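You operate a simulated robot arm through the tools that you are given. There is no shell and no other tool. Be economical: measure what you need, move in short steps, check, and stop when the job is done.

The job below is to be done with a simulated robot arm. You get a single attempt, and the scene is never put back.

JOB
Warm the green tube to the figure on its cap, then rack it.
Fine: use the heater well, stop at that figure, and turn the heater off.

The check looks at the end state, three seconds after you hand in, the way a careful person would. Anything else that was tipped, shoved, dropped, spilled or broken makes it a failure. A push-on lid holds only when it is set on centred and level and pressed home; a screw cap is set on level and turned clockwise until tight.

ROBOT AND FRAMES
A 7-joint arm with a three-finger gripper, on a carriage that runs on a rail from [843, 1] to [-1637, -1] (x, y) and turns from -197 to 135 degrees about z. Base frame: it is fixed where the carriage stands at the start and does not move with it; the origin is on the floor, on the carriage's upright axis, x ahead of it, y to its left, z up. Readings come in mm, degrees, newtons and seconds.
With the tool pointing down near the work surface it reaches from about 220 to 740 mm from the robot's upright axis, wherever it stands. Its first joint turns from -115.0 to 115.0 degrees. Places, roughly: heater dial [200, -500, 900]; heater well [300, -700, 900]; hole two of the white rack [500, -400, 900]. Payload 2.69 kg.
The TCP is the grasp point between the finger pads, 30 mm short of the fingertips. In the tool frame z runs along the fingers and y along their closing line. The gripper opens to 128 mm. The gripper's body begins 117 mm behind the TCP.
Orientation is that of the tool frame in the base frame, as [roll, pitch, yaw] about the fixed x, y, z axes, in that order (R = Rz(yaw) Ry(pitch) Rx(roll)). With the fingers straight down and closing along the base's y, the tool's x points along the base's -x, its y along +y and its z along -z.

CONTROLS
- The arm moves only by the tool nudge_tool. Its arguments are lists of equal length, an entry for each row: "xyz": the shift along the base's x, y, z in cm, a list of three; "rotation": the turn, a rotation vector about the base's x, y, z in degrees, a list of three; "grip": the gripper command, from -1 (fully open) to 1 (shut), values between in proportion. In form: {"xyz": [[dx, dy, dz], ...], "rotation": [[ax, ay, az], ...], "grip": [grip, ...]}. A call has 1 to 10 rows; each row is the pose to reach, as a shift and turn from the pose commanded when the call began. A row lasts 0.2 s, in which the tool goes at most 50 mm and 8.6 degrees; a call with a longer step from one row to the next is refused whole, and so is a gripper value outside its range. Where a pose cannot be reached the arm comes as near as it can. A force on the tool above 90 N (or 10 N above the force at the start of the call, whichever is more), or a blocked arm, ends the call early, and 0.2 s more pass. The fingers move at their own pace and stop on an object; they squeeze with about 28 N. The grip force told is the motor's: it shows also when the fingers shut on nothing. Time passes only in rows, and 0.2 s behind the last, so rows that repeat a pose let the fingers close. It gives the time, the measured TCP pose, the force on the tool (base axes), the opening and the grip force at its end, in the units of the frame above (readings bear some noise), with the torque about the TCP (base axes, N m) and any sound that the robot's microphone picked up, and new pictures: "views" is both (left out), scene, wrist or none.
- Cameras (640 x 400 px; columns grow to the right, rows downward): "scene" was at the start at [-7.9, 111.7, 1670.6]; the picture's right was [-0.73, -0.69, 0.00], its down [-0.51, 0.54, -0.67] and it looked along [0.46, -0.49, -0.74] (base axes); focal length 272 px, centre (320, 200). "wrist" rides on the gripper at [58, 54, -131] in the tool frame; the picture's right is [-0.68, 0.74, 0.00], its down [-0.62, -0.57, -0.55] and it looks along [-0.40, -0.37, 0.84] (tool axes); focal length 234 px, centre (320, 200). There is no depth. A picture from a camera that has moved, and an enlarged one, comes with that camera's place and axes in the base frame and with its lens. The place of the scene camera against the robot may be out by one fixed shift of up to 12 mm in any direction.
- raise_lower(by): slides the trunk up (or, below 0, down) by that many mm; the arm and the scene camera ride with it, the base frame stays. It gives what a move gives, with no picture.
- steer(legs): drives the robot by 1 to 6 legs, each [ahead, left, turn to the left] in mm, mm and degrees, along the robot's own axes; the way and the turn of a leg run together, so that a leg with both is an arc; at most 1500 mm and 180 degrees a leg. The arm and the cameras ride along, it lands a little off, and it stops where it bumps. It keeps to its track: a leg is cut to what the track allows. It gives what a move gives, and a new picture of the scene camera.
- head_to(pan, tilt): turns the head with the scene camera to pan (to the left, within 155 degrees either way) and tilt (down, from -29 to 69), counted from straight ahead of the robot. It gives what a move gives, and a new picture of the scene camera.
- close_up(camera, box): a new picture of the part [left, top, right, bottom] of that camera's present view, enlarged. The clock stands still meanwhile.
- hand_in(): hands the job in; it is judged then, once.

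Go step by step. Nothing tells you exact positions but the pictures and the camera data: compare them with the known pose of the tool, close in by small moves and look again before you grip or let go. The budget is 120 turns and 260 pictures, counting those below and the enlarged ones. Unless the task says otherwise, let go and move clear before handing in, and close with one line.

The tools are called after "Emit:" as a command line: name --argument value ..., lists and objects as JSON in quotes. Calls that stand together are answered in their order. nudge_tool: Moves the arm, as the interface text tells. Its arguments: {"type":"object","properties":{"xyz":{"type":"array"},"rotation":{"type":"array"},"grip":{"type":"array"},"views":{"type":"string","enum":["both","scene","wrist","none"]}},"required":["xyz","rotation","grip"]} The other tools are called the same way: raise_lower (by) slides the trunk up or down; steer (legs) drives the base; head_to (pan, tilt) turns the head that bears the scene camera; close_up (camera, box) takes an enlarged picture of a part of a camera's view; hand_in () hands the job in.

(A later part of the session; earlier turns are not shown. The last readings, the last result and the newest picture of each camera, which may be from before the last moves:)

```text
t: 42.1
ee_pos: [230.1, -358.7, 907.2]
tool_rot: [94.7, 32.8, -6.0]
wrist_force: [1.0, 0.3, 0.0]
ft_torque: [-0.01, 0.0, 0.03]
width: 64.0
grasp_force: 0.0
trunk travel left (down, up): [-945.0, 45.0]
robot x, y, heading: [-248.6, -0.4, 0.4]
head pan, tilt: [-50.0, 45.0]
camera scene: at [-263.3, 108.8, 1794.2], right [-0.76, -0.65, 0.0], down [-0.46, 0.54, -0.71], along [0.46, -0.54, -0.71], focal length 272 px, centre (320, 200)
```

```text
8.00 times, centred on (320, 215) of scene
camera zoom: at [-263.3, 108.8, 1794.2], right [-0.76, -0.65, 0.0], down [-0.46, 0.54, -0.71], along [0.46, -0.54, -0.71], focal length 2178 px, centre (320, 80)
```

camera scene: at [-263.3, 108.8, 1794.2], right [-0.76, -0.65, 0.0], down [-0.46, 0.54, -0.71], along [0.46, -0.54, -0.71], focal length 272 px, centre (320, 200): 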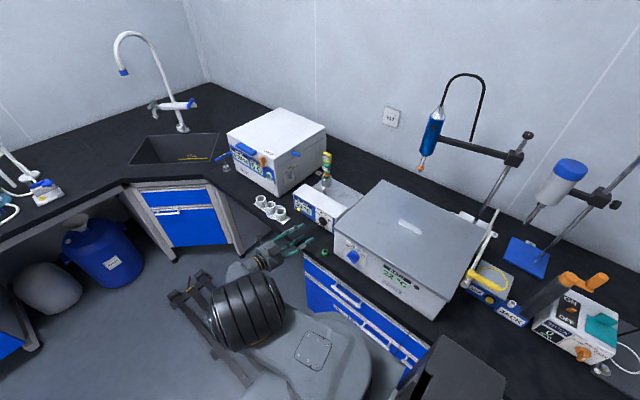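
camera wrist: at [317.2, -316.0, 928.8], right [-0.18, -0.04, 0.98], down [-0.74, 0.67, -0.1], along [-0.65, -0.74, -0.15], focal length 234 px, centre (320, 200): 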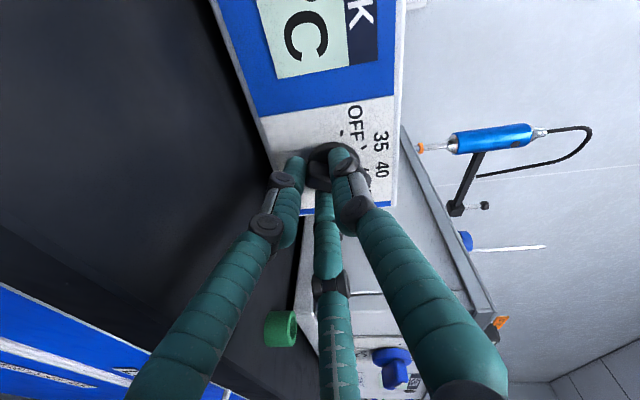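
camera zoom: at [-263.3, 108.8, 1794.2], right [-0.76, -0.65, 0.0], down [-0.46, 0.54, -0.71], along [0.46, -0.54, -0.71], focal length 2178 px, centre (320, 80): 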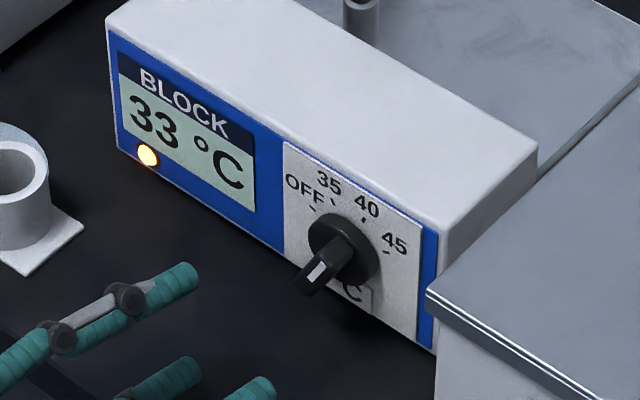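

The knob now sits at 40. A grip turned 120° (three-jaw symmetry) keeps me inside the joint range for both setting 45 and switching off; spinning the hand back.

Emit:
nudge_tool --xyz '[[0, 0, 0], [0, 0, 0], [0, 0, 0], [0, 0, 0], [0, 0, 0], [0, 0, 0], [0, 0, 0], [0, 0, 0], [0, 0, 0], [0, 0, 0]]' --rotation '[[1.2, 8.4, 0.56], [2.4, 16.8, 1.12], [3.6, 25.2, 1.68], [4.8, 33.6, 2.24], [6.0, 42, 2.8], [7.2, 50.4, 3.36], [8.4, 58.8, 3.92], [9.6, 67.2, 4.48], [10.8, 75.6, 5.04], [12, 84, 5.6]]' --grip '[0, 0, 0, 0, 0, 0, 0, 0, 0, 0]' --views "none"

Emit:
nudge_tool --xyz '[[-1, -0.5, 0.3], [-1.8, -1, 0.6], [-1.8, -1, 0.6]]' --rotation '[[0.6, 4.8, 4.5], [1.2, 9.6, 9], [1.2, 9.6, 9]]' --grip '[0, 0, 0]' --views "both"

Emit:
close_up --camera "wrist" --box '[240, 80, 400, 180]'

Emit:
close_up --camera "scene" --box '[280, 190, 360, 240]'

```text
t: 44.3
ee_pos: [231.4, -358.3, 908.6]
tool_rot: [-97.5, 61.7, 165.1]
wrist_force: [-0.2, -0.1, -0.1]
ft_torque: [-0.02, -0.02, -0.03]
width: 63.7
grasp_force: 0.1
trunk travel left (down, up): [-945.0, 45.0]
robot x, y, heading: [-250.6, 0.3, 0.4]
head pan, tilt: [-50.0, 45.0]
```

```text
t: 45.1
ee_pos: [212.5, -368.6, 913.8]
tool_rot: [-96.6, 52.1, 175.0]
wrist_force: [-0.2, 0.1, 0.1]
ft_torque: [0.01, -0.02, -0.02]
width: 64.4
grasp_force: 0.1
trunk travel left (down, up): [-945.0, 45.0]
robot x, y, heading: [-253.0, -1.9, 0.3]
head pan, tilt: [-50.0, 45.0]
camera scene: at [-262.6, 107.3, 1794.3], right [-0.76, -0.65, 0.0], down [-0.46, 0.54, -0.71], along [0.46, -0.54, -0.71], focal length 272 px, centre (320, 200)
camera wrist: at [219.4, -230.5, 844.7], right [1.0, 0.0, 0.09], down [-0.07, 0.49, 0.87], along [-0.05, -0.87, 0.49], focal length 234 px, centre (320, 200)
```

scene: 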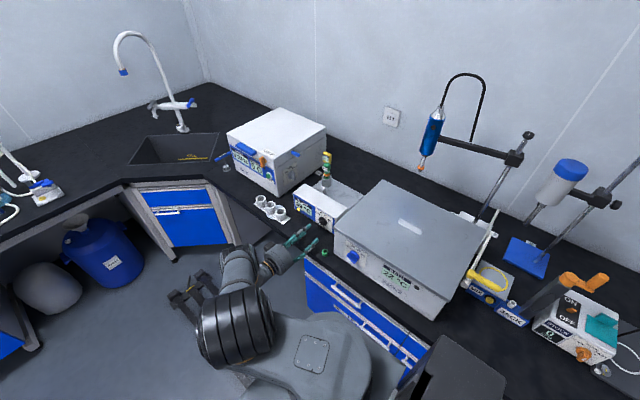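
wrist: 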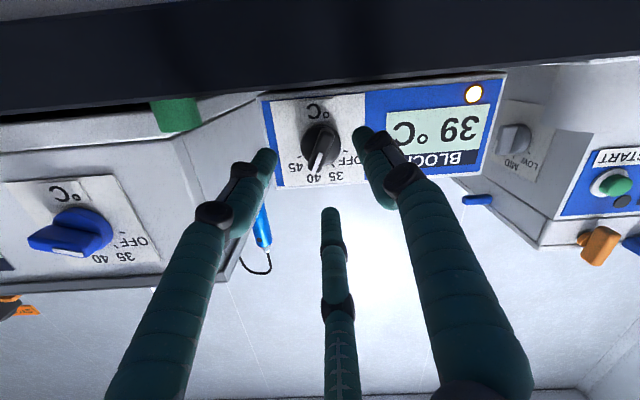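

```text
4.00 times, centred on (320, 130) of wrist
camera zoom: at [219.4, -230.5, 844.7], right [1.0, 0.0, 0.09], down [-0.07, 0.49, 0.87], along [-0.05, -0.87, 0.49], focal length 937 px, centre (320, 480)
```

zoom: 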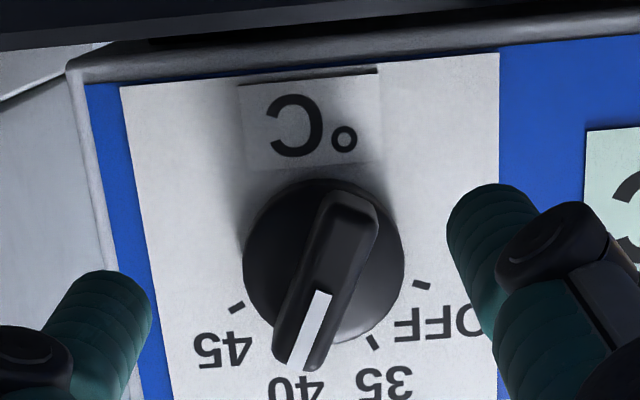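

```text
8.00 times, centred on (320, 215) of scene
camera zoom: at [-262.6, 107.3, 1794.3], right [-0.76, -0.65, 0.0], down [-0.46, 0.54, -0.71], along [0.46, -0.54, -0.71], focal length 2178 px, centre (320, 80)
```

zoom: 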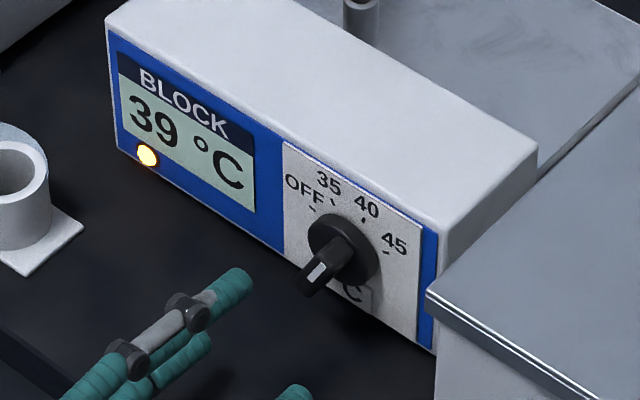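

Block at 39 °C; the bar is on the tool axis. Advancing and gripping again.

Emit:
nudge_tool --xyz '[[0, -3, -0.2], [0.1, -5.6, -0.4], [0.1, -5.6, -0.4], [0.1, -5.6, -0.4], [0.1, -5.6, -0.4], [0.1, -5.6, -0.4], [0.1, -5.6, -0.4]]' --rotation '[[0, 0, 0], [0, 0, 0], [0, 0, 0], [0, 0, 0], [0, 0, 0], [0, 0, 0], [0, 0, 0]]' --grip '[0, 0, 0.4, 0.7, 1, 1, 1]' --views "wrist"

Emit:
close_up --camera "wrist" --box '[240, 100, 400, 200]'

Emit:
close_up --camera "scene" --box '[280, 190, 360, 240]'

```text
t: 46.7
ee_pos: [219.5, -424.2, 910.9]
tool_rot: [-96.2, 52.3, 175.6]
wrist_force: [17.3, -5.7, 15.3]
ft_torque: [-0.26, 0.09, 0.55]
width: 23.1
grasp_force: 31.7
trunk travel left (down, up): [-945.0, 45.0]
robot x, y, heading: [-251.4, -3.4, 0.2]
head pan, tilt: [-50.0, 45.0]
camera wrist: at [225.1, -287.5, 842.4], right [1.0, 0.0, 0.09], down [-0.08, 0.49, 0.87], along [-0.04, -0.87, 0.49], focal length 234 px, centre (320, 200)
```

wrist: 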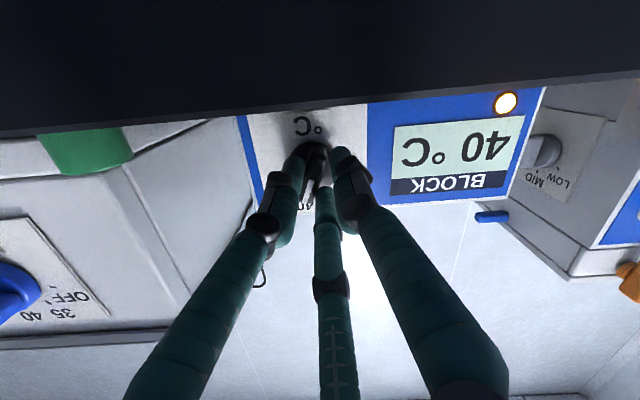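

```text
4.00 times, centred on (320, 150) of wrist
camera zoom: at [225.1, -287.5, 842.4], right [1.0, 0.0, 0.09], down [-0.08, 0.49, 0.87], along [-0.04, -0.87, 0.49], focal length 937 px, centre (320, 400)
```

zoom: 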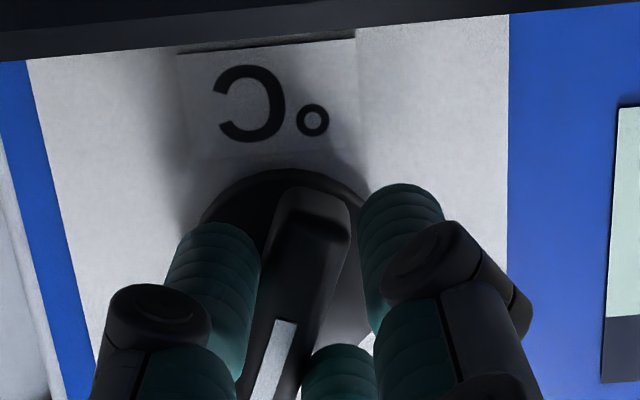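

```text
8.00 times, centred on (320, 215) of scene
camera zoom: at [-260.9, 107.2, 1794.5], right [-0.76, -0.65, 0.0], down [-0.46, 0.54, -0.71], along [0.46, -0.54, -0.71], focal length 2178 px, centre (320, 80)
```

zoom: 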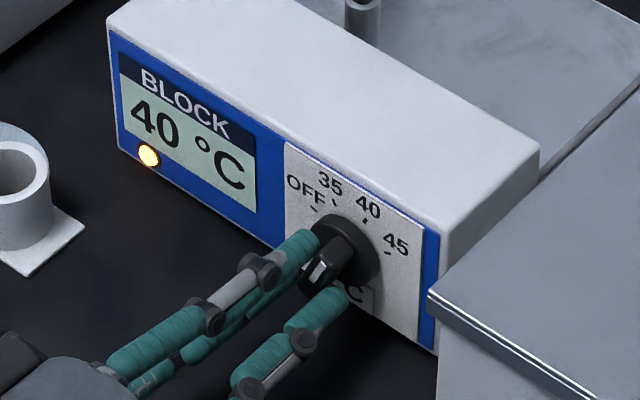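

Gripped on the bar. Turning clockwise 45° to the 45 mark with a small compensating shift.

Emit:
nudge_tool --xyz '[[0.5, 0, 0.1], [0.45, 0, 0.2], [0.4, 0, 0.3], [0.3, 0, 0.4], [0.2, 0, 0.45], [0.2, 0, 0.45]]' --rotation '[[0, -8.4, -0.6], [0, -16.8, -1.2], [0, -25.2, -1.8], [0, -33.6, -2.4], [0, -42, -3], [0, -46, -3.2]]' --grip '[1, 1, 1, 1, 1, 1]' --views "wrist"

Emit:
close_up --camera "wrist" --box '[240, 100, 400, 200]'

Emit:
close_up --camera "scene" --box '[280, 190, 360, 240]'

```text
t: 48.1
ee_pos: [221.2, -425.5, 917.3]
tool_rot: [112.8, 80.7, 23.2]
wrist_force: [16.0, -7.0, 28.5]
ft_torque: [-0.91, 2.08, 1.44]
width: 24.3
grasp_force: 45.1
trunk travel left (down, up): [-945.0, 45.0]
robot x, y, heading: [-253.8, -2.7, 0.5]
head pan, tilt: [-50.0, 45.0]
camera wrist: at [281.3, -288.9, 877.0], right [0.63, -0.04, 0.78], down [-0.66, 0.51, 0.56], along [-0.42, -0.86, 0.29], focal length 234 px, centre (320, 200)
```

wrist: 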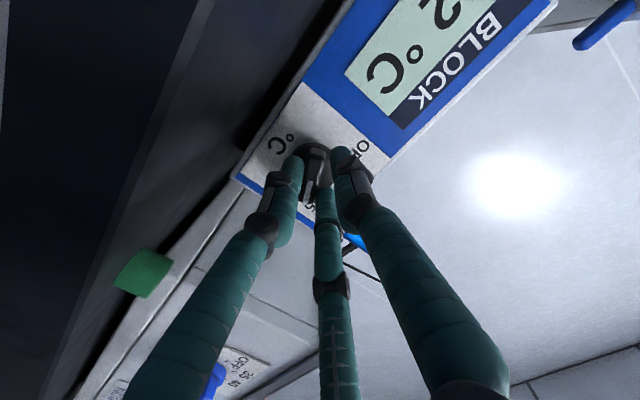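

```text
4.00 times, centred on (320, 150) of wrist
camera zoom: at [281.3, -288.9, 877.0], right [0.63, -0.04, 0.78], down [-0.66, 0.51, 0.56], along [-0.42, -0.86, 0.29], focal length 937 px, centre (320, 400)
```

zoom: 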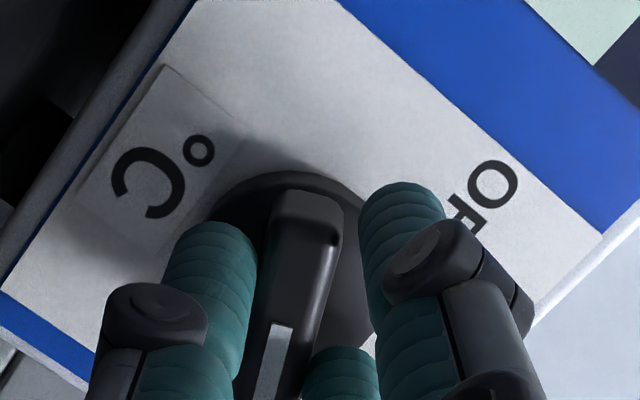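

```text
8.00 times, centred on (320, 215) of scene
camera zoom: at [-262.4, 108.4, 1794.4], right [-0.76, -0.65, 0.0], down [-0.46, 0.54, -0.71], along [0.46, -0.54, -0.71], focal length 2178 px, centre (320, 80)
```

zoom: 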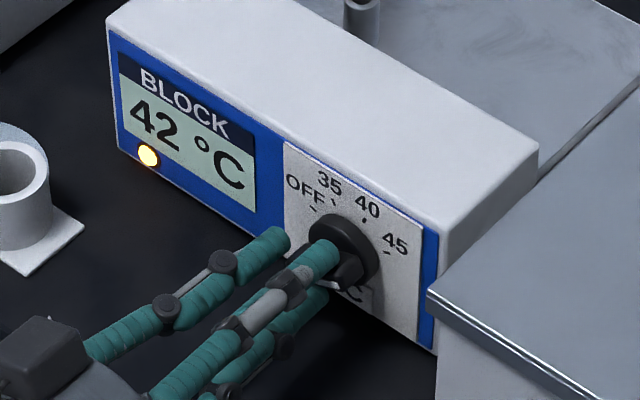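

Torque shows it's at or near the end position; the pointer is around 60–67° (45). I'll relax the side force and watch the block.

Emit:
nudge_tool --xyz '[[0.3, 0, 0.4], [0.4, 0, 0.5], [0.4, 0, 0.5]]' --rotation '[[0, 0, 0], [0, 0, 0], [0, 0, 0]]' --grip '[1, 1, 1]' --views "none"

Emit:
close_up --camera "scene" --box '[280, 190, 360, 240]'

Emit:
close_up --camera "scene" --box '[290, 140, 370, 190]'

```text
t: 48.9
ee_pos: [222.5, -425.2, 917.7]
tool_rot: [116.8, 80.8, 26.9]
wrist_force: [10.5, -5.1, 6.2]
ft_torque: [0.0, 1.3, 1.82]
width: 24.2
grasp_force: 44.9
trunk travel left (down, up): [-945.0, 45.0]
robot x, y, heading: [-251.8, -2.0, 0.1]
head pan, tilt: [-50.0, 45.0]
```

```text
8.00 times, centred on (320, 215) of scene
camera zoom: at [-261.3, 106.2, 1794.2], right [-0.76, -0.65, 0.0], down [-0.46, 0.54, -0.71], along [0.46, -0.54, -0.71], focal length 2178 px, centre (320, 80)
```

zoom: 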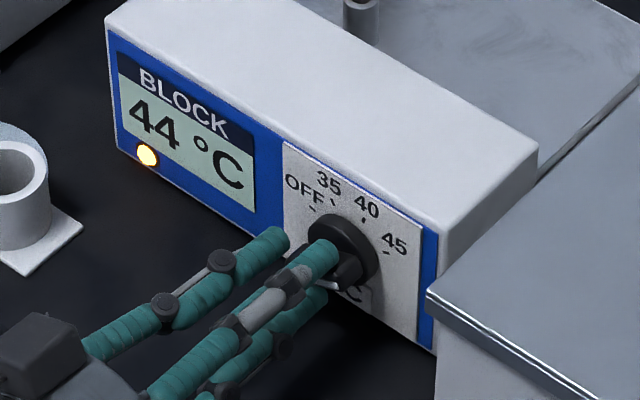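

```text
8.00 times, centred on (330, 165) of scene
camera zoom: at [-261.3, 106.2, 1794.2], right [-0.76, -0.65, 0.0], down [-0.46, 0.54, -0.71], along [0.46, -0.54, -0.71], focal length 2178 px, centre (240, 480)
```

zoom: 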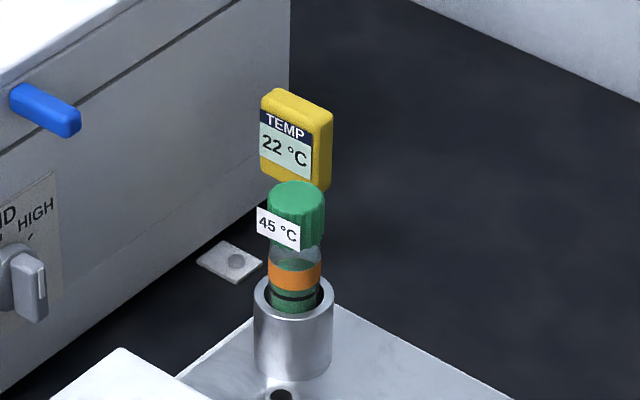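

The tube's band has turned orange — it looks like a temperature indicator. Block is 44 °C; I'll watch both in short intervals.

Emit:
nudge_tool --xyz '[[0, 0, 0], [0, 0, 0]]' --rotation '[[0, 0, 0], [0, 0, 0]]' --grip '[1, 1]' --views "none"

Emit:
close_up --camera "scene" --box '[270, 140, 398, 240]'

```text
t: 49.5
ee_pos: [221.1, -424.4, 916.6]
tool_rot: [116.6, 80.7, 26.5]
wrist_force: [9.3, -4.2, 1.3]
ft_torque: [0.1, 1.24, 1.62]
width: 24.3
grasp_force: 44.6
trunk travel left (down, up): [-945.0, 45.0]
robot x, y, heading: [-251.8, 3.6, 0.4]
head pan, tilt: [-50.0, 45.0]
```

```text
4.00 times, centred on (334, 190) of scene
camera zoom: at [-260.9, 105.8, 1794.3], right [-0.76, -0.65, 0.0], down [-0.46, 0.54, -0.71], along [0.46, -0.54, -0.71], focal length 1089 px, centre (264, 240)
```

zoom: 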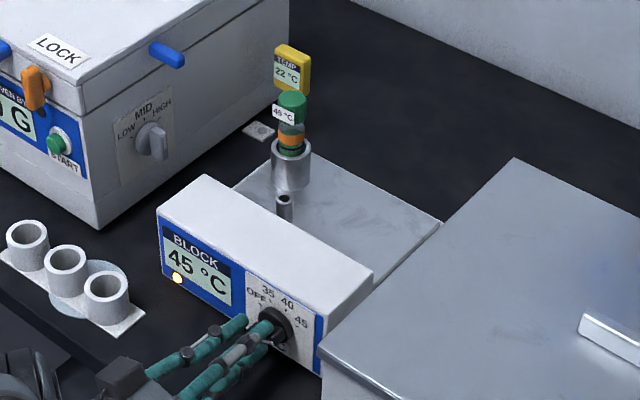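

Block reads 45. Checking whether it holds there.

Emit:
nudge_tool --xyz '[[0, 0, 0], [0, 0, 0], [0, 0, 0]]' --rotation '[[0, 0, 0], [0, 0, 0], [0, 0, 0]]' --grip '[1, 1, 1]' --views "none"

Emit:
close_up --camera "scene" --box '[280, 160, 376, 220]'

```text
t: 50.3
ee_pos: [220.8, -424.3, 917.7]
tool_rot: [116.4, 80.7, 26.3]
wrist_force: [8.4, -2.1, -4.4]
ft_torque: [0.08, 1.2, 1.21]
width: 24.1
grasp_force: 45.1
trunk travel left (down, up): [-945.0, 45.0]
robot x, y, heading: [-248.7, -0.6, 0.1]
head pan, tilt: [-50.0, 45.0]
```

```text
6.67 times, centred on (328, 190) of scene
camera zoom: at [-260.3, 105.7, 1794.4], right [-0.76, -0.65, 0.0], down [-0.46, 0.54, -0.71], along [0.46, -0.54, -0.71], focal length 1815 px, centre (267, 267)
```

zoom: 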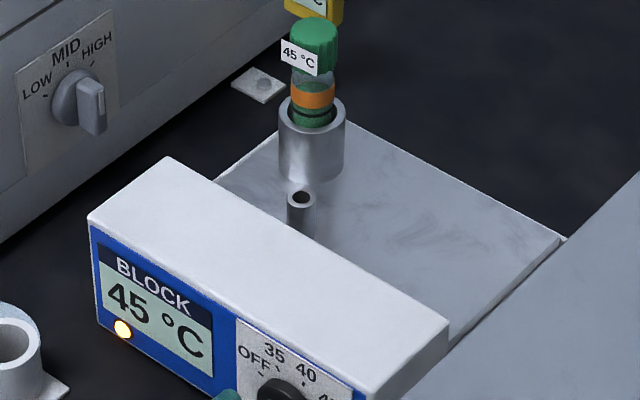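

It holds at 45. I'll give the tube a few seconds to equalise while watching the band.

Emit:
nudge_tool --xyz '[[0, 0, 0], [0, 0, 0], [0, 0, 0], [0, 0, 0], [0, 0, 0], [0, 0, 0], [0, 0, 0], [0, 0, 0], [0, 0, 0], [0, 0, 0]]' --rotation '[[0, 0, 0], [0, 0, 0], [0, 0, 0], [0, 0, 0], [0, 0, 0], [0, 0, 0], [0, 0, 0], [0, 0, 0], [0, 0, 0], [0, 0, 0]]' --grip '[1, 1, 1, 1, 1, 1, 1, 1, 1, 1]' --views "none"

Emit:
close_up --camera "scene" --box '[280, 160, 376, 220]'

```text
t: 52.5
ee_pos: [220.7, -425.6, 917.4]
tool_rot: [116.5, 80.7, 26.3]
wrist_force: [6.9, 2.1, -9.6]
ft_torque: [-0.14, 1.06, 0.3]
width: 24.3
grasp_force: 45.1
trunk travel left (down, up): [-945.0, 45.0]
robot x, y, heading: [-253.2, 0.3, 0.3]
head pan, tilt: [-50.0, 45.0]
```

```text
6.67 times, centred on (328, 190) of scene
camera zoom: at [-260.0, 106.0, 1794.4], right [-0.76, -0.65, 0.0], down [-0.46, 0.54, -0.71], along [0.46, -0.54, -0.71], focal length 1815 px, centre (267, 267)
```

zoom: 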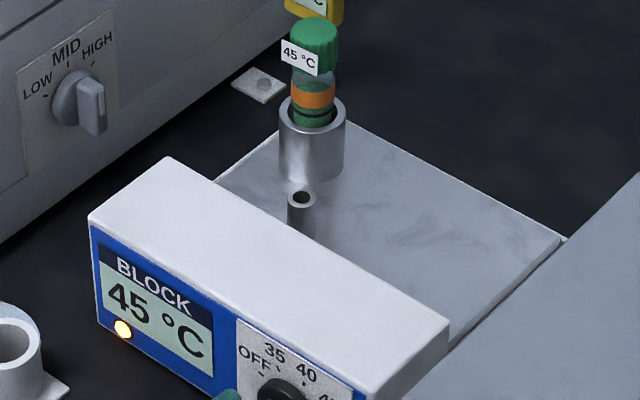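

Emit:
nudge_tool --xyz '[[0, 0, 0], [0, 0, 0], [0, 0, 0], [0, 0, 0], [0, 0, 0], [0, 0, 0], [0, 0, 0], [0, 0, 0], [0, 0, 0], [0, 0, 0]]' --rotation '[[0, 0, 0], [0, 0, 0], [0, 0, 0], [0, 0, 0], [0, 0, 0], [0, 0, 0], [0, 0, 0], [0, 0, 0], [0, 0, 0], [0, 0, 0]]' --grip '[1, 1, 1, 1, 1, 1, 1, 1, 1, 1]' --views "none"

Emit:
nudge_tool --xyz '[[0, 0, 0], [0, 0, 0], [0, 0, 0], [0, 0, 0], [0, 0, 0], [0, 0, 0], [0, 0, 0], [0, 0, 0], [0, 0, 0], [0, 0, 0]]' --rotation '[[0, 0, 0], [0, 0, 0], [0, 0, 0], [0, 0, 0], [0, 0, 0], [0, 0, 0], [0, 0, 0], [0, 0, 0], [0, 0, 0], [0, 0, 0]]' --grip '[1, 1, 1, 1, 1, 1, 1, 1, 1, 1]' --views "none"

Emit:
close_up --camera "scene" --box '[280, 160, 376, 220]'

```text
t: 54.7
ee_pos: [221.5, -424.5, 917.6]
tool_rot: [116.5, 80.7, 26.3]
wrist_force: [4.4, 4.0, -11.6]
ft_torque: [-0.08, 1.01, 0.23]
width: 24.1
grasp_force: 44.7
trunk travel left (down, up): [-945.0, 45.0]
robot x, y, heading: [-248.4, -4.1, 0.3]
head pan, tilt: [-50.0, 45.0]
```

```text
t: 56.9
ee_pos: [221.2, -425.2, 917.7]
tool_rot: [116.5, 80.7, 26.3]
wrist_force: [3.2, 3.7, -12.6]
ft_torque: [-0.1, 1.0, 0.21]
width: 24.0
grasp_force: 45.0
trunk travel left (down, up): [-945.0, 45.0]
robot x, y, heading: [-251.2, 3.9, 0.4]
head pan, tilt: [-50.0, 45.0]
```

```text
6.67 times, centred on (328, 190) of scene
camera zoom: at [-260.3, 106.0, 1794.4], right [-0.76, -0.65, 0.0], down [-0.46, 0.54, -0.71], along [0.46, -0.54, -0.71], focal length 1815 px, centre (267, 267)
```

zoom: 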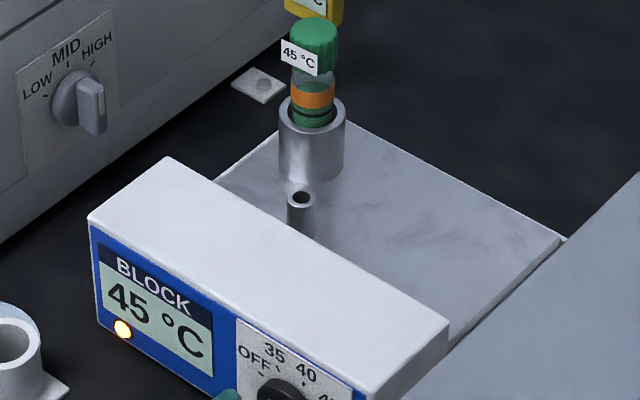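

Block has held 45 °C for about 8 s. Now turning the dial back counter-clockwise toward OFF, in two halves.

Emit:
nudge_tool --xyz '[[0.05, 0, -0.2], [0.1, 0, -0.3], [0.15, 0, -0.4], [0.2, 0, -0.45], [0.2, 0, -0.5], [0.2, 0, -0.55], [0.2, 0, -0.6], [0.2, 0, -0.65]]' --rotation '[[0, 8.4, 0.6], [0, 16.8, 1.2], [0, 25.2, 1.8], [0, 33.6, 2.4], [0, 42, 3], [0, 50.4, 3.6], [0, 58.8, 4.2], [0, 67.2, 4.8]]' --grip '[1, 1, 1, 1, 1, 1, 1, 1]' --views "wrist"

Emit:
close_up --camera "scene" --box '[280, 190, 360, 240]'

Emit:
close_up --camera "wrist" --box '[240, 100, 400, 200]'

```text
t: 58.7
ee_pos: [219.5, -424.9, 910.1]
tool_rot: [-95.1, 30.7, 177.2]
wrist_force: [-15.1, 10.9, -26.8]
ft_torque: [0.29, -0.24, -0.48]
width: 23.0
grasp_force: 45.2
trunk travel left (down, up): [-945.0, 45.0]
robot x, y, heading: [-251.1, -1.3, 0.3]
head pan, tilt: [-50.0, 45.0]
camera wrist: at [196.0, -287.3, 845.2], right [0.96, 0.02, -0.29], down [0.24, 0.49, 0.84], along [0.15, -0.87, 0.46], focal length 234 px, centre (320, 200)
```

wrist: 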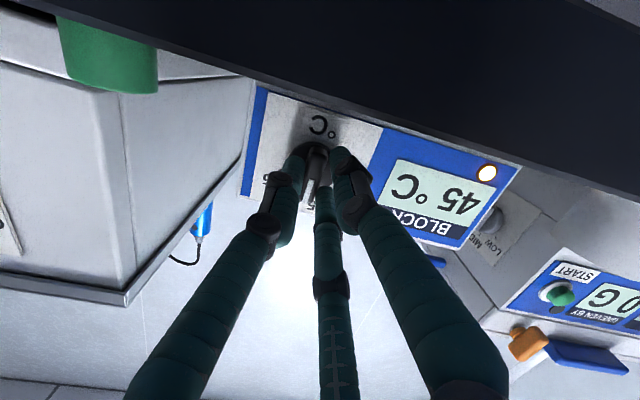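

```text
8.00 times, centred on (320, 215) of scene
camera zoom: at [-263.1, 105.7, 1794.3], right [-0.76, -0.65, 0.0], down [-0.46, 0.54, -0.71], along [0.46, -0.54, -0.71], focal length 2178 px, centre (320, 80)
```

zoom: 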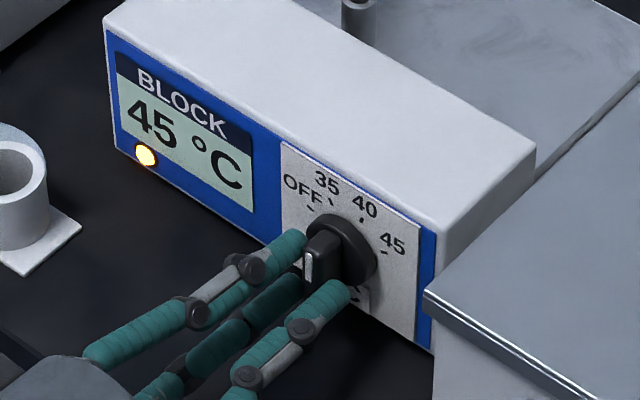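

```text
4.00 times, centred on (320, 150) of wrist
camera zoom: at [196.0, -287.3, 845.2], right [0.96, 0.02, -0.29], down [0.24, 0.49, 0.84], along [0.15, -0.87, 0.46], focal length 937 px, centre (320, 400)
```

zoom: 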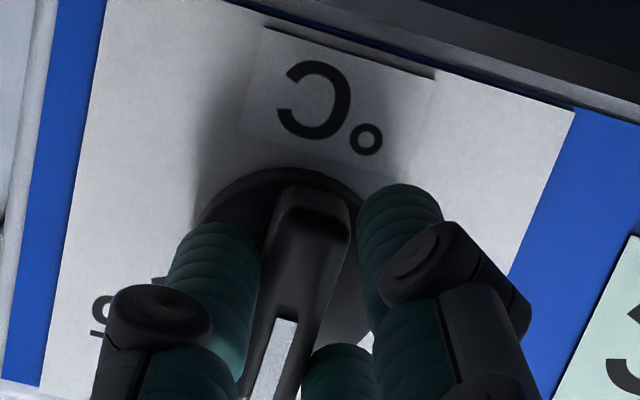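

Pointer is vertical now. Another ~69° counter-clockwise to OFF, easing the side force.

Emit:
nudge_tool --xyz '[[-0.1, 0, -0.2], [-0.2, 0, -0.35], [-0.2, 0, -0.4], [-0.2, 0, -0.45], [-0.2, 0, -0.5], [-0.25, 0, -0.55], [-0.3, 0, -0.6], [-0.3, 0, -0.6], [-0.3, 0, -0.6]]' --rotation '[[0, 8.4, 0.6], [0, 16.8, 1.2], [0, 25.2, 1.8], [0, 33.6, 2.4], [0, 42, 3], [0, 50.4, 3.6], [0, 58.8, 4.2], [0, 67.2, 4.8], [0, 71, 5]]' --grip '[1, 1, 1, 1, 1, 1, 1, 1, 1]' --views "wrist"

Emit:
close_up --camera "scene" --box '[280, 190, 360, 240]'

Emit:
close_up --camera "wrist" --box '[240, 100, 400, 200]'

```text
t: 60.7
ee_pos: [211.9, -425.9, 909.7]
tool_rot: [-95.2, -39.8, -177.7]
wrist_force: [-23.3, 6.6, -1.6]
ft_torque: [-0.02, -0.09, -1.96]
width: 23.6
grasp_force: 45.5
trunk travel left (down, up): [-945.0, 45.0]
robot x, y, heading: [-255.6, -0.3, 0.4]
head pan, tilt: [-50.0, 45.0]
camera wrist: at [134.1, -291.5, 915.3], right [0.05, 0.07, -1.0], down [0.84, 0.53, 0.08], along [0.53, -0.84, -0.03], focal length 234 px, centre (320, 200)
```

wrist: 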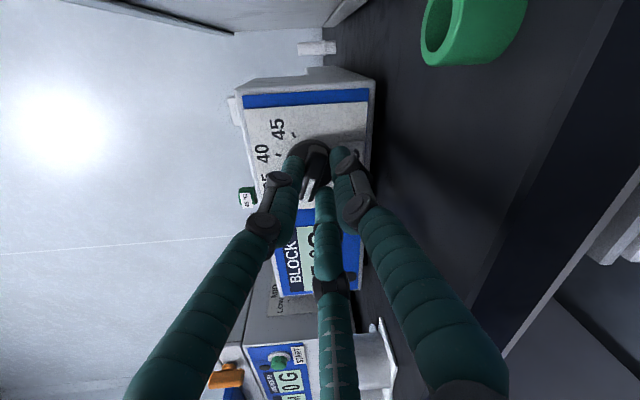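

```text
8.00 times, centred on (320, 215) of scene
camera zoom: at [-267.9, 107.8, 1794.4], right [-0.76, -0.65, 0.0], down [-0.45, 0.54, -0.71], along [0.46, -0.54, -0.71], focal length 2178 px, centre (320, 80)
```

zoom: 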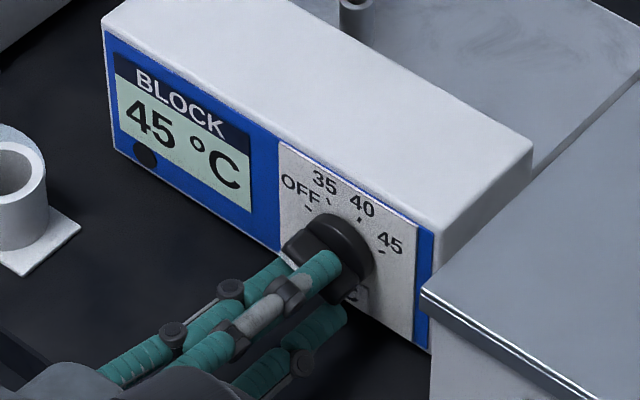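

```text
4.00 times, centred on (320, 150) of wrist
camera zoom: at [134.1, -291.5, 915.3], right [0.05, 0.07, -1.0], down [0.84, 0.53, 0.08], along [0.53, -0.84, -0.03], focal length 937 px, centre (320, 400)
```

zoom: 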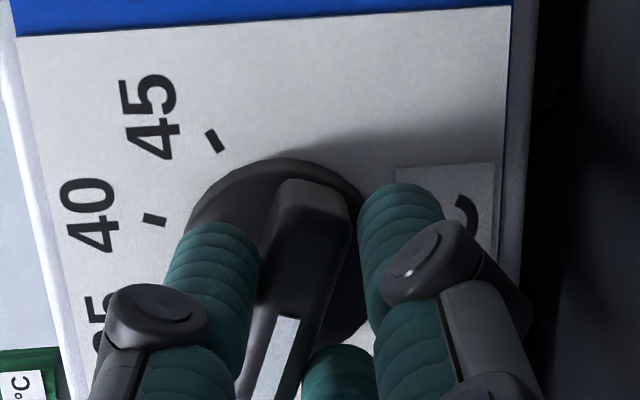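

The lamp is off and pointer at OFF. Releasing and backing straight out.

Emit:
nudge_tool --xyz '[[0, 0, 0], [0, 0, 0], [0, 0, 0], [0, 3, 0.2], [0, 7, 0.5], [0, 11, 1.5], [0, 14, 5], [0, 15, 9]]' --rotation '[[0, 0, 0], [0, 0, 0], [0, 0, 0], [0, 0, 0], [0, 0, 0], [0, 0, 0], [0, 0, 0], [0, 0, 0]]' --grip '[0.2, 0, 0, 0, 0, 0, 0, 0]' --views "none"

Emit:
close_up --camera "scene" --box '[270, 150, 398, 230]'

```text
t: 62.5
ee_pos: [217.7, -273.0, 996.5]
tool_rot: [-95.5, -40.0, -176.7]
wrist_force: [-0.3, 0.4, 0.3]
ft_torque: [0.04, -0.03, 0.03]
width: 64.2
grasp_force: 0.0
trunk travel left (down, up): [-945.0, 45.0]
robot x, y, heading: [-252.5, 2.8, 0.3]
head pan, tilt: [-50.0, 45.0]
```

```text
5.00 times, centred on (334, 190) of scene
camera zoom: at [-263.6, 106.6, 1794.3], right [-0.76, -0.65, 0.0], down [-0.46, 0.54, -0.71], along [0.46, -0.54, -0.71], focal length 1362 px, centre (250, 250)
```

zoom: 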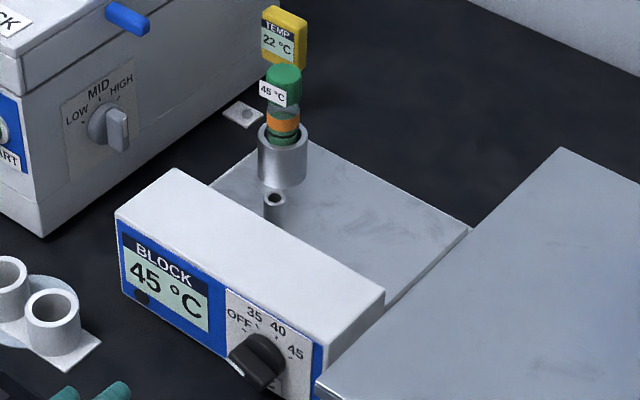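

Heater is off. Raising and reorienting the hand back to pointing down.

Emit:
nudge_tool --xyz '[[0, 0, 3], [0, 0, 7], [0, 0, 11], [0, 0, 14.5], [0, 0, 14.5]]' --rotation '[[0, -8.3, -0.7], [0, -16.6, -1.4], [0, -24.9, -2.1], [0, -33.2, -2.8], [0, -40, -3.2]]' --grip '[0, 0, 0, 0, 0]' --views "none"

Emit:
nudge_tool --xyz '[[-2.7, 0, 0], [-5.4, 0, 0], [-8.1, -0.5, 0], [-10.8, -1, 0], [-13.5, -1.5, 0], [-16.2, -2, 0], [-18.9, -2.5, 0], [-21.6, -3, 0], [-24.3, -3.5, 0], [-27, -4, 0]]' --rotation '[[8.4, 0, 0], [16.8, 0, 0], [25.2, 0, 0], [33.6, 0, 0], [42, 0, 0], [50.4, 0, 0], [58.8, 0, 0], [67.2, 0, 0], [75.6, 0, 0], [84, 0, 0]]' --grip '[0, 0, 0, 0, 0, 0, 0, 0, 0, 0]' --views "none"

Emit:
steer --legs '[[400, 0, 0]]'

```text
t: 63.7
ee_pos: [218.1, -275.3, 1141.6]
tool_rot: [-94.2, 0.2, 179.7]
wrist_force: [0.7, 0.1, -0.5]
ft_torque: [-0.03, 0.01, -0.01]
width: 64.1
grasp_force: 0.0
trunk travel left (down, up): [-945.0, 45.0]
robot x, y, heading: [-250.6, 1.8, 0.3]
head pan, tilt: [-50.0, 45.0]
```

```text
t: 65.9
ee_pos: [-52.4, -316.3, 1142.0]
tool_rot: [-178.2, -0.1, 179.7]
wrist_force: [-1.0, -1.2, -0.3]
ft_torque: [0.08, -0.04, 0.01]
width: 63.9
grasp_force: 0.0
trunk travel left (down, up): [-945.0, 45.0]
robot x, y, heading: [-250.1, -1.2, -0.1]
head pan, tilt: [-50.0, 45.0]
```

```text
t: 68.4
ee_pos: [349.3, -314.7, 1141.1]
tool_rot: [-178.2, -0.3, 179.9]
wrist_force: [0.3, -1.4, 0.6]
ft_torque: [-0.02, 0.0, 0.01]
width: 63.9
grasp_force: 0.1
trunk travel left (down, up): [-945.0, 45.0]
robot x, y, heading: [150.2, -3.5, 0.3]
head pan, tilt: [-50.0, 45.0]
camera scene: at [138.6, 106.9, 1794.4], right [-0.76, -0.65, 0.0], down [-0.46, 0.54, -0.71], along [0.46, -0.54, -0.71], focal length 272 px, centre (320, 200)
```

scene: 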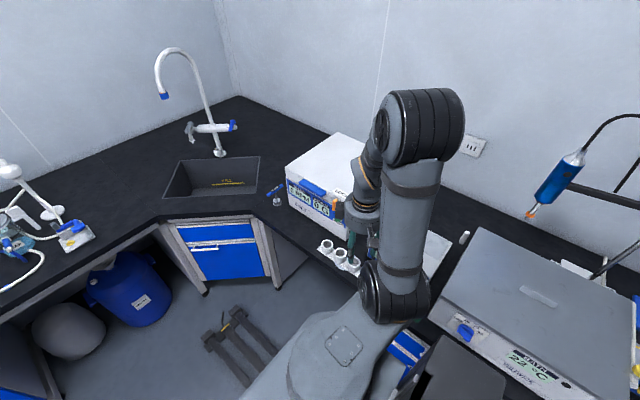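

Now moving back above the tube in the well.

Emit:
nudge_tool --xyz '[[0, -4.5, 0], [-0.2, -9, 0], [-0.4, -13.5, 0], [-0.5, -18, 0], [-0.5, -22.5, 0], [-0.5, -27, 0], [-0.5, -30, 0], [-0.5, -33.5, -2], [-0.5, -33.9, -4]]' --rotation '[[1.8, 0, 0], [1.8, 0, 0], [1.8, 0, 0], [1.8, 0, 0], [1.8, 0, 0], [1.8, 0, 0], [1.8, 0, 0], [1.8, 0, 0], [1.8, 0, 0]]' --grip '[0, 0, 0, 0, 0, 0, 0, 0, 0]' --views "wrist"

Emit:
close_up --camera "wrist" --box '[240, 120, 400, 220]'

```text
t: 70.4
ee_pos: [344.8, -655.1, 1102.2]
tool_rot: [180.0, -0.3, 179.9]
wrist_force: [-0.1, 0.9, 0.3]
ft_torque: [-0.02, -0.01, 0.01]
width: 64.2
grasp_force: 0.1
trunk travel left (down, up): [-945.0, 45.0]
robot x, y, heading: [146.2, 1.5, 0.2]
head pan, tilt: [-50.0, 45.0]
camera wrist: at [286.7, -598.1, 1234.5], right [0.68, 0.74, 0.0], down [0.62, -0.57, 0.54], along [0.4, -0.37, -0.84], focal length 234 px, centre (320, 200)
```

wrist: 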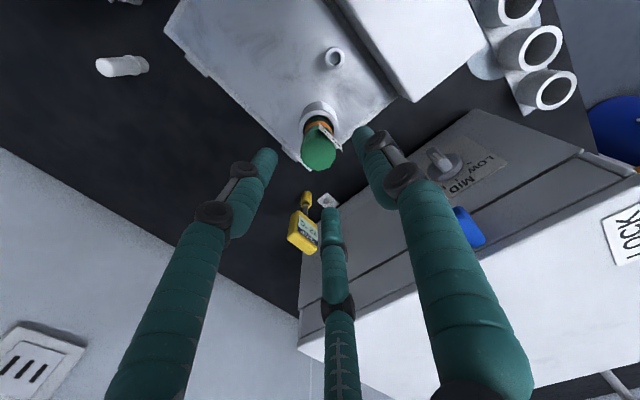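

```text
4.00 times, centred on (320, 170) of wrist
camera zoom: at [286.7, -598.1, 1234.5], right [0.68, 0.74, 0.0], down [0.62, -0.57, 0.54], along [0.4, -0.37, -0.84], focal length 937 px, centre (320, 320)
```

zoom: 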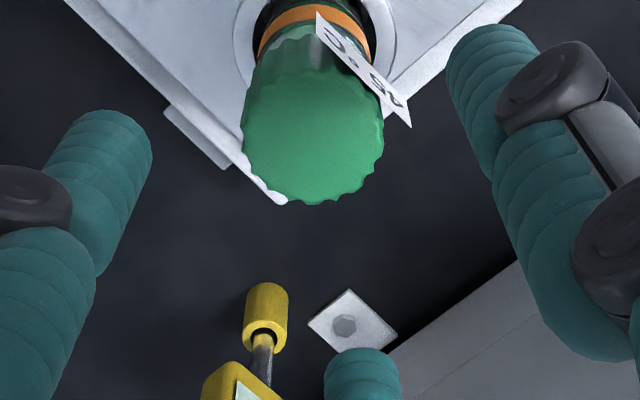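

Cap is centred under the gripper. Descending to grasp height and closing.

Emit:
nudge_tool --xyz '[[0, 0, -4], [0, -0.1, -7], [0, -0.1, -7.8], [0, -0.1, -7.8]]' --rotation '[[0, 0, 0], [0, 0, 0], [0, 0, 0], [0, 0, 0]]' --grip '[0, 0, 0, 0]' --views "wrist"

Emit:
close_up --camera "wrist" --box '[240, 120, 400, 260]'

```text
t: 71.4
ee_pos: [345.5, -654.8, 1022.8]
tool_rot: [-180.0, -0.4, 179.8]
wrist_force: [0.5, 0.1, -0.1]
ft_torque: [0.0, -0.02, 0.0]
width: 64.1
grasp_force: 0.1
trunk travel left (down, up): [-945.0, 45.0]
robot x, y, heading: [148.4, 1.0, 0.1]
head pan, tilt: [-50.0, 45.0]
camera wrist: at [286.9, -599.2, 1155.4], right [0.68, 0.73, 0.0], down [0.62, -0.57, 0.54], along [0.4, -0.37, -0.84], focal length 234 px, centre (320, 200)
```

wrist: 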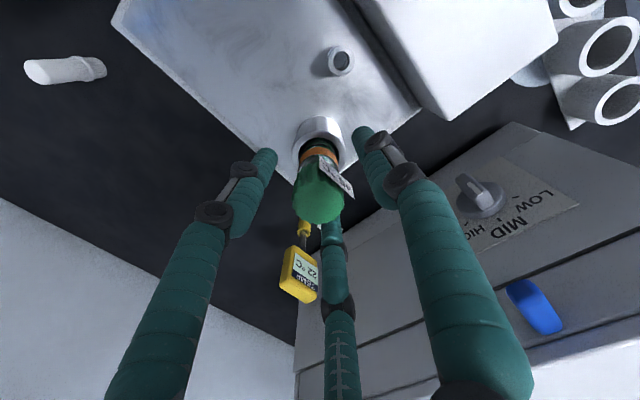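

```text
2.86 times, centred on (320, 190) of wrist
camera zoom: at [286.9, -599.2, 1155.4], right [0.68, 0.73, 0.0], down [0.62, -0.57, 0.54], along [0.4, -0.37, -0.84], focal length 669 px, centre (320, 229)
```

zoom: 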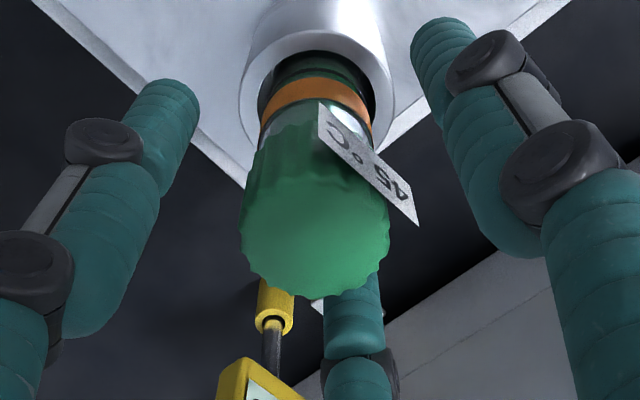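

Emit:
nudge_tool --xyz '[[0, 0, 0], [0, 0, 0], [0, 0, 0], [0, 0, 0], [0, 0, 0], [0, 0, 0]]' --rotation '[[0, 0, 0], [0, 0, 0], [0, 0, 0], [0, 0, 0], [0, 0, 0], [0, 0, 0]]' --grip '[0.4, 0.7, 1, 1, 1, 1]' --views "none"

Emit:
nudge_tool --xyz '[[0, 0, 1], [0, 0, 4], [0, 0, 8], [0, 0, 10], [0, 4, 12]]' --rotation '[[0, 0, 0], [0, 0, 0], [0, 0, 0], [0, 0, 0], [0, 0, 0]]' --grip '[1, 1, 1, 1, 1]' --views "wrist"

Emit:
close_up --camera "wrist" --box '[240, 80, 400, 220]'

```text
t: 72.8
ee_pos: [344.0, -654.2, 1022.5]
tool_rot: [-180.0, -0.3, 179.8]
wrist_force: [-2.2, 0.3, -1.2]
ft_torque: [-0.02, 0.07, -0.06]
width: 27.6
grasp_force: 28.7
trunk travel left (down, up): [-945.0, 45.0]
robot x, y, heading: [146.5, 0.9, 0.4]
head pan, tilt: [-50.0, 45.0]
```

```text
t: 74.0
ee_pos: [346.0, -609.7, 1145.2]
tool_rot: [-179.8, -0.3, 179.9]
wrist_force: [0.4, 0.7, -0.5]
ft_torque: [-0.14, -0.02, -0.03]
width: 27.8
grasp_force: 27.1
trunk travel left (down, up): [-945.0, 45.0]
robot x, y, heading: [150.1, -2.8, 0.2]
head pan, tilt: [-50.0, 45.0]
camera wrist: at [287.5, -554.8, 1277.6], right [0.68, 0.74, -0.01], down [0.62, -0.56, 0.55], along [0.4, -0.37, -0.84], focal length 234 px, centre (320, 200)
```

wrist: 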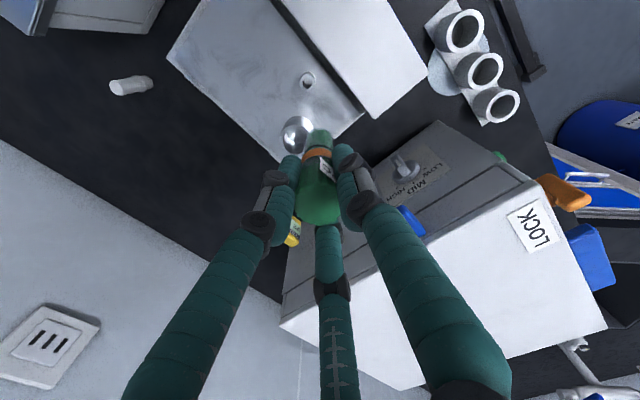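

```text
2.86 times, centred on (320, 150) of wrist
camera zoom: at [287.5, -554.8, 1277.6], right [0.68, 0.74, -0.01], down [0.62, -0.56, 0.55], along [0.4, -0.37, -0.84], focal length 669 px, centre (320, 343)
```

zoom: 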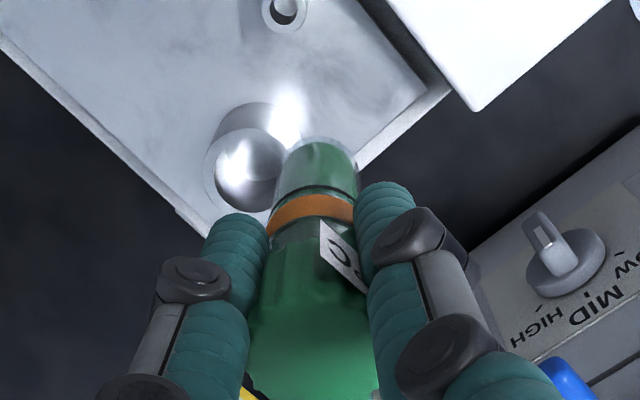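

Tube held with the band orange. Moving over to rack hole two, around the centrifuge.

Emit:
nudge_tool --xyz '[[0, 4.5, 0], [0, 9, 0], [0, 13.5, 0], [0, 18, 0], [0, 20.8, 0], [4, 20.8, 0], [8, 20.8, -2], [12.2, 20.8, -5], [12.2, 20.8, -8]]' --rotation '[[0, 0, 0], [0, 0, 0], [0, 0, 0], [0, 0, 0], [0, 0, 0], [0, 0, 0], [0, 0, 0], [0, 0, 0], [0, 0, 0]]' --grip '[1, 1, 1, 1, 1, 1, 1, 1, 1]' --views "wrist"

Emit:
close_up --camera "wrist" --box '[240, 80, 400, 180]'

```text
refused: row 8 steps farther than a row can; nothing moved
```

```text
4.00 times, centred on (320, 130) of wrist
camera zoom: at [287.5, -554.8, 1277.6], right [0.68, 0.74, -0.01], down [0.62, -0.56, 0.55], along [0.4, -0.37, -0.84], focal length 937 px, centre (320, 480)
```

zoom: 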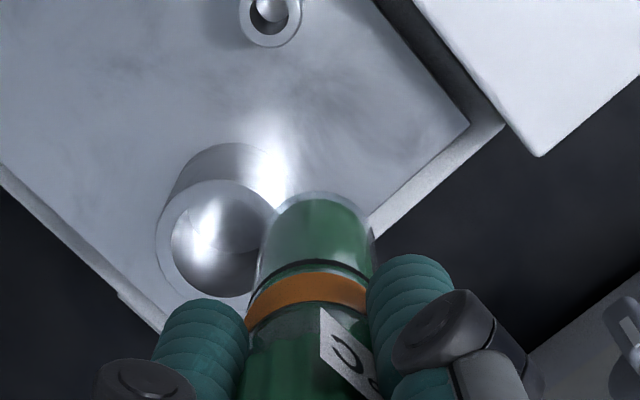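

Emit:
nudge_tool --xyz '[[0, 4.5, 0], [0, 9, 0], [0, 13.5, 0], [0, 18, 0], [0, 20.8, 0], [4, 20.8, 0], [8, 20.8, -2], [12.2, 20.8, -4], [12.2, 20.8, -8]]' --rotation '[[0, 0, 0], [0, 0, 0], [0, 0, 0], [0, 0, 0], [0, 0, 0], [0, 0, 0], [0, 0, 0], [0, 0, 0], [0, 0, 0]]' --grip '[1, 1, 1, 1, 1, 1, 1, 1, 1]' --views "wrist"

Emit:
close_up --camera "wrist" --box '[240, 80, 400, 180]'

```text
t: 76.0
ee_pos: [467.2, -408.3, 1062.5]
tool_rot: [179.8, -0.3, 179.8]
wrist_force: [0.6, 0.0, -0.7]
ft_torque: [0.01, 0.0, -0.02]
width: 27.6
grasp_force: 28.1
trunk travel left (down, up): [-945.0, 45.0]
robot x, y, heading: [145.1, 0.9, 0.3]
head pan, tilt: [-50.0, 45.0]
camera wrist: at [408.8, -353.4, 1195.1], right [0.68, 0.73, 0.0], down [0.62, -0.57, 0.55], along [0.4, -0.37, -0.84], focal length 234 px, centre (320, 200)
```

wrist: 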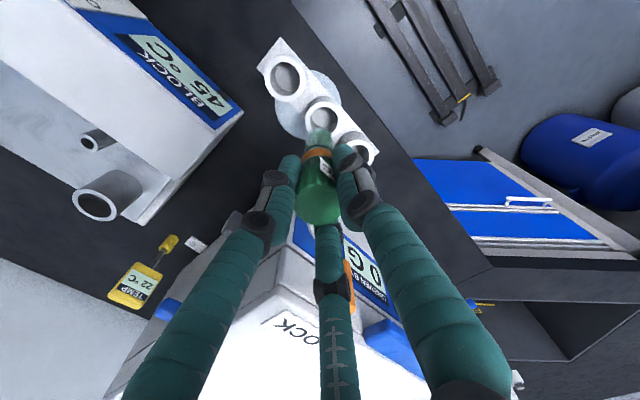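

```text
4.00 times, centred on (320, 130) of wrist
camera zoom: at [408.8, -353.4, 1195.1], right [0.68, 0.73, 0.0], down [0.62, -0.57, 0.55], along [0.4, -0.37, -0.84], focal length 937 px, centre (320, 480)
```

zoom: 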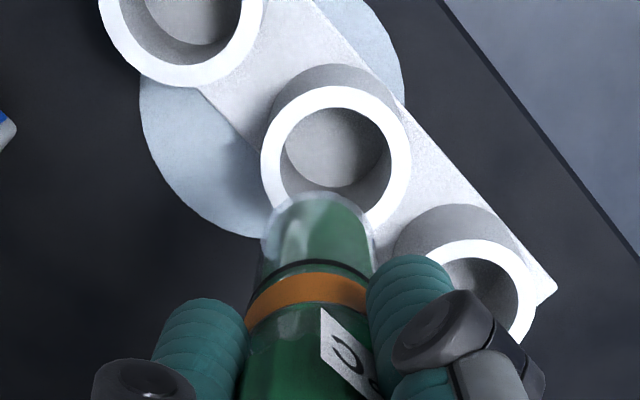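

Hole two is about 8–9 mm toward +y from the tube axis. Correcting and descending part-way.

Emit:
nudge_tool --xyz '[[-0.1, 0.8, 0], [-0.1, 0.8, -2], [-0.1, 0.8, -4.5], [-0.1, 0.8, -4.5]]' --rotation '[[0, 0, 0], [0, 0, 0], [0, 0, 0], [0, 0, 0]]' --grip '[1, 1, 1, 1]' --views "wrist"

Emit:
close_up --camera "wrist" --box '[240, 80, 400, 180]'

```text
t: 77.0
ee_pos: [465.3, -398.9, 1019.5]
tool_rot: [180.0, -0.3, 179.8]
wrist_force: [0.1, 0.4, 0.3]
ft_torque: [-0.04, -0.01, 0.0]
width: 27.7
grasp_force: 28.2
trunk travel left (down, up): [-945.0, 45.0]
robot x, y, heading: [147.9, -2.1, 0.0]
head pan, tilt: [-50.0, 45.0]
camera wrist: at [406.9, -343.8, 1151.8], right [0.68, 0.73, 0.0], down [0.62, -0.57, 0.55], along [0.4, -0.37, -0.84], focal length 234 px, centre (320, 200)
```

wrist: 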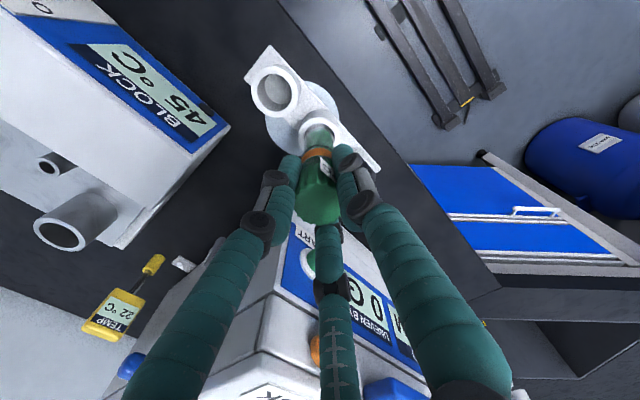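

```text
4.00 times, centred on (320, 130) of wrist
camera zoom: at [406.9, -343.8, 1151.8], right [0.68, 0.73, 0.0], down [0.62, -0.57, 0.55], along [0.4, -0.37, -0.84], focal length 937 px, centre (320, 480)
```

zoom: 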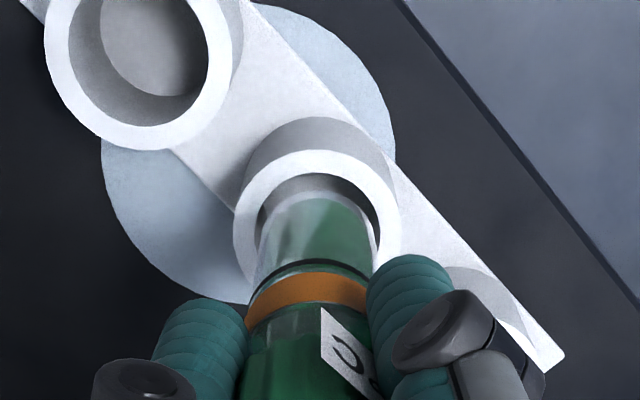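

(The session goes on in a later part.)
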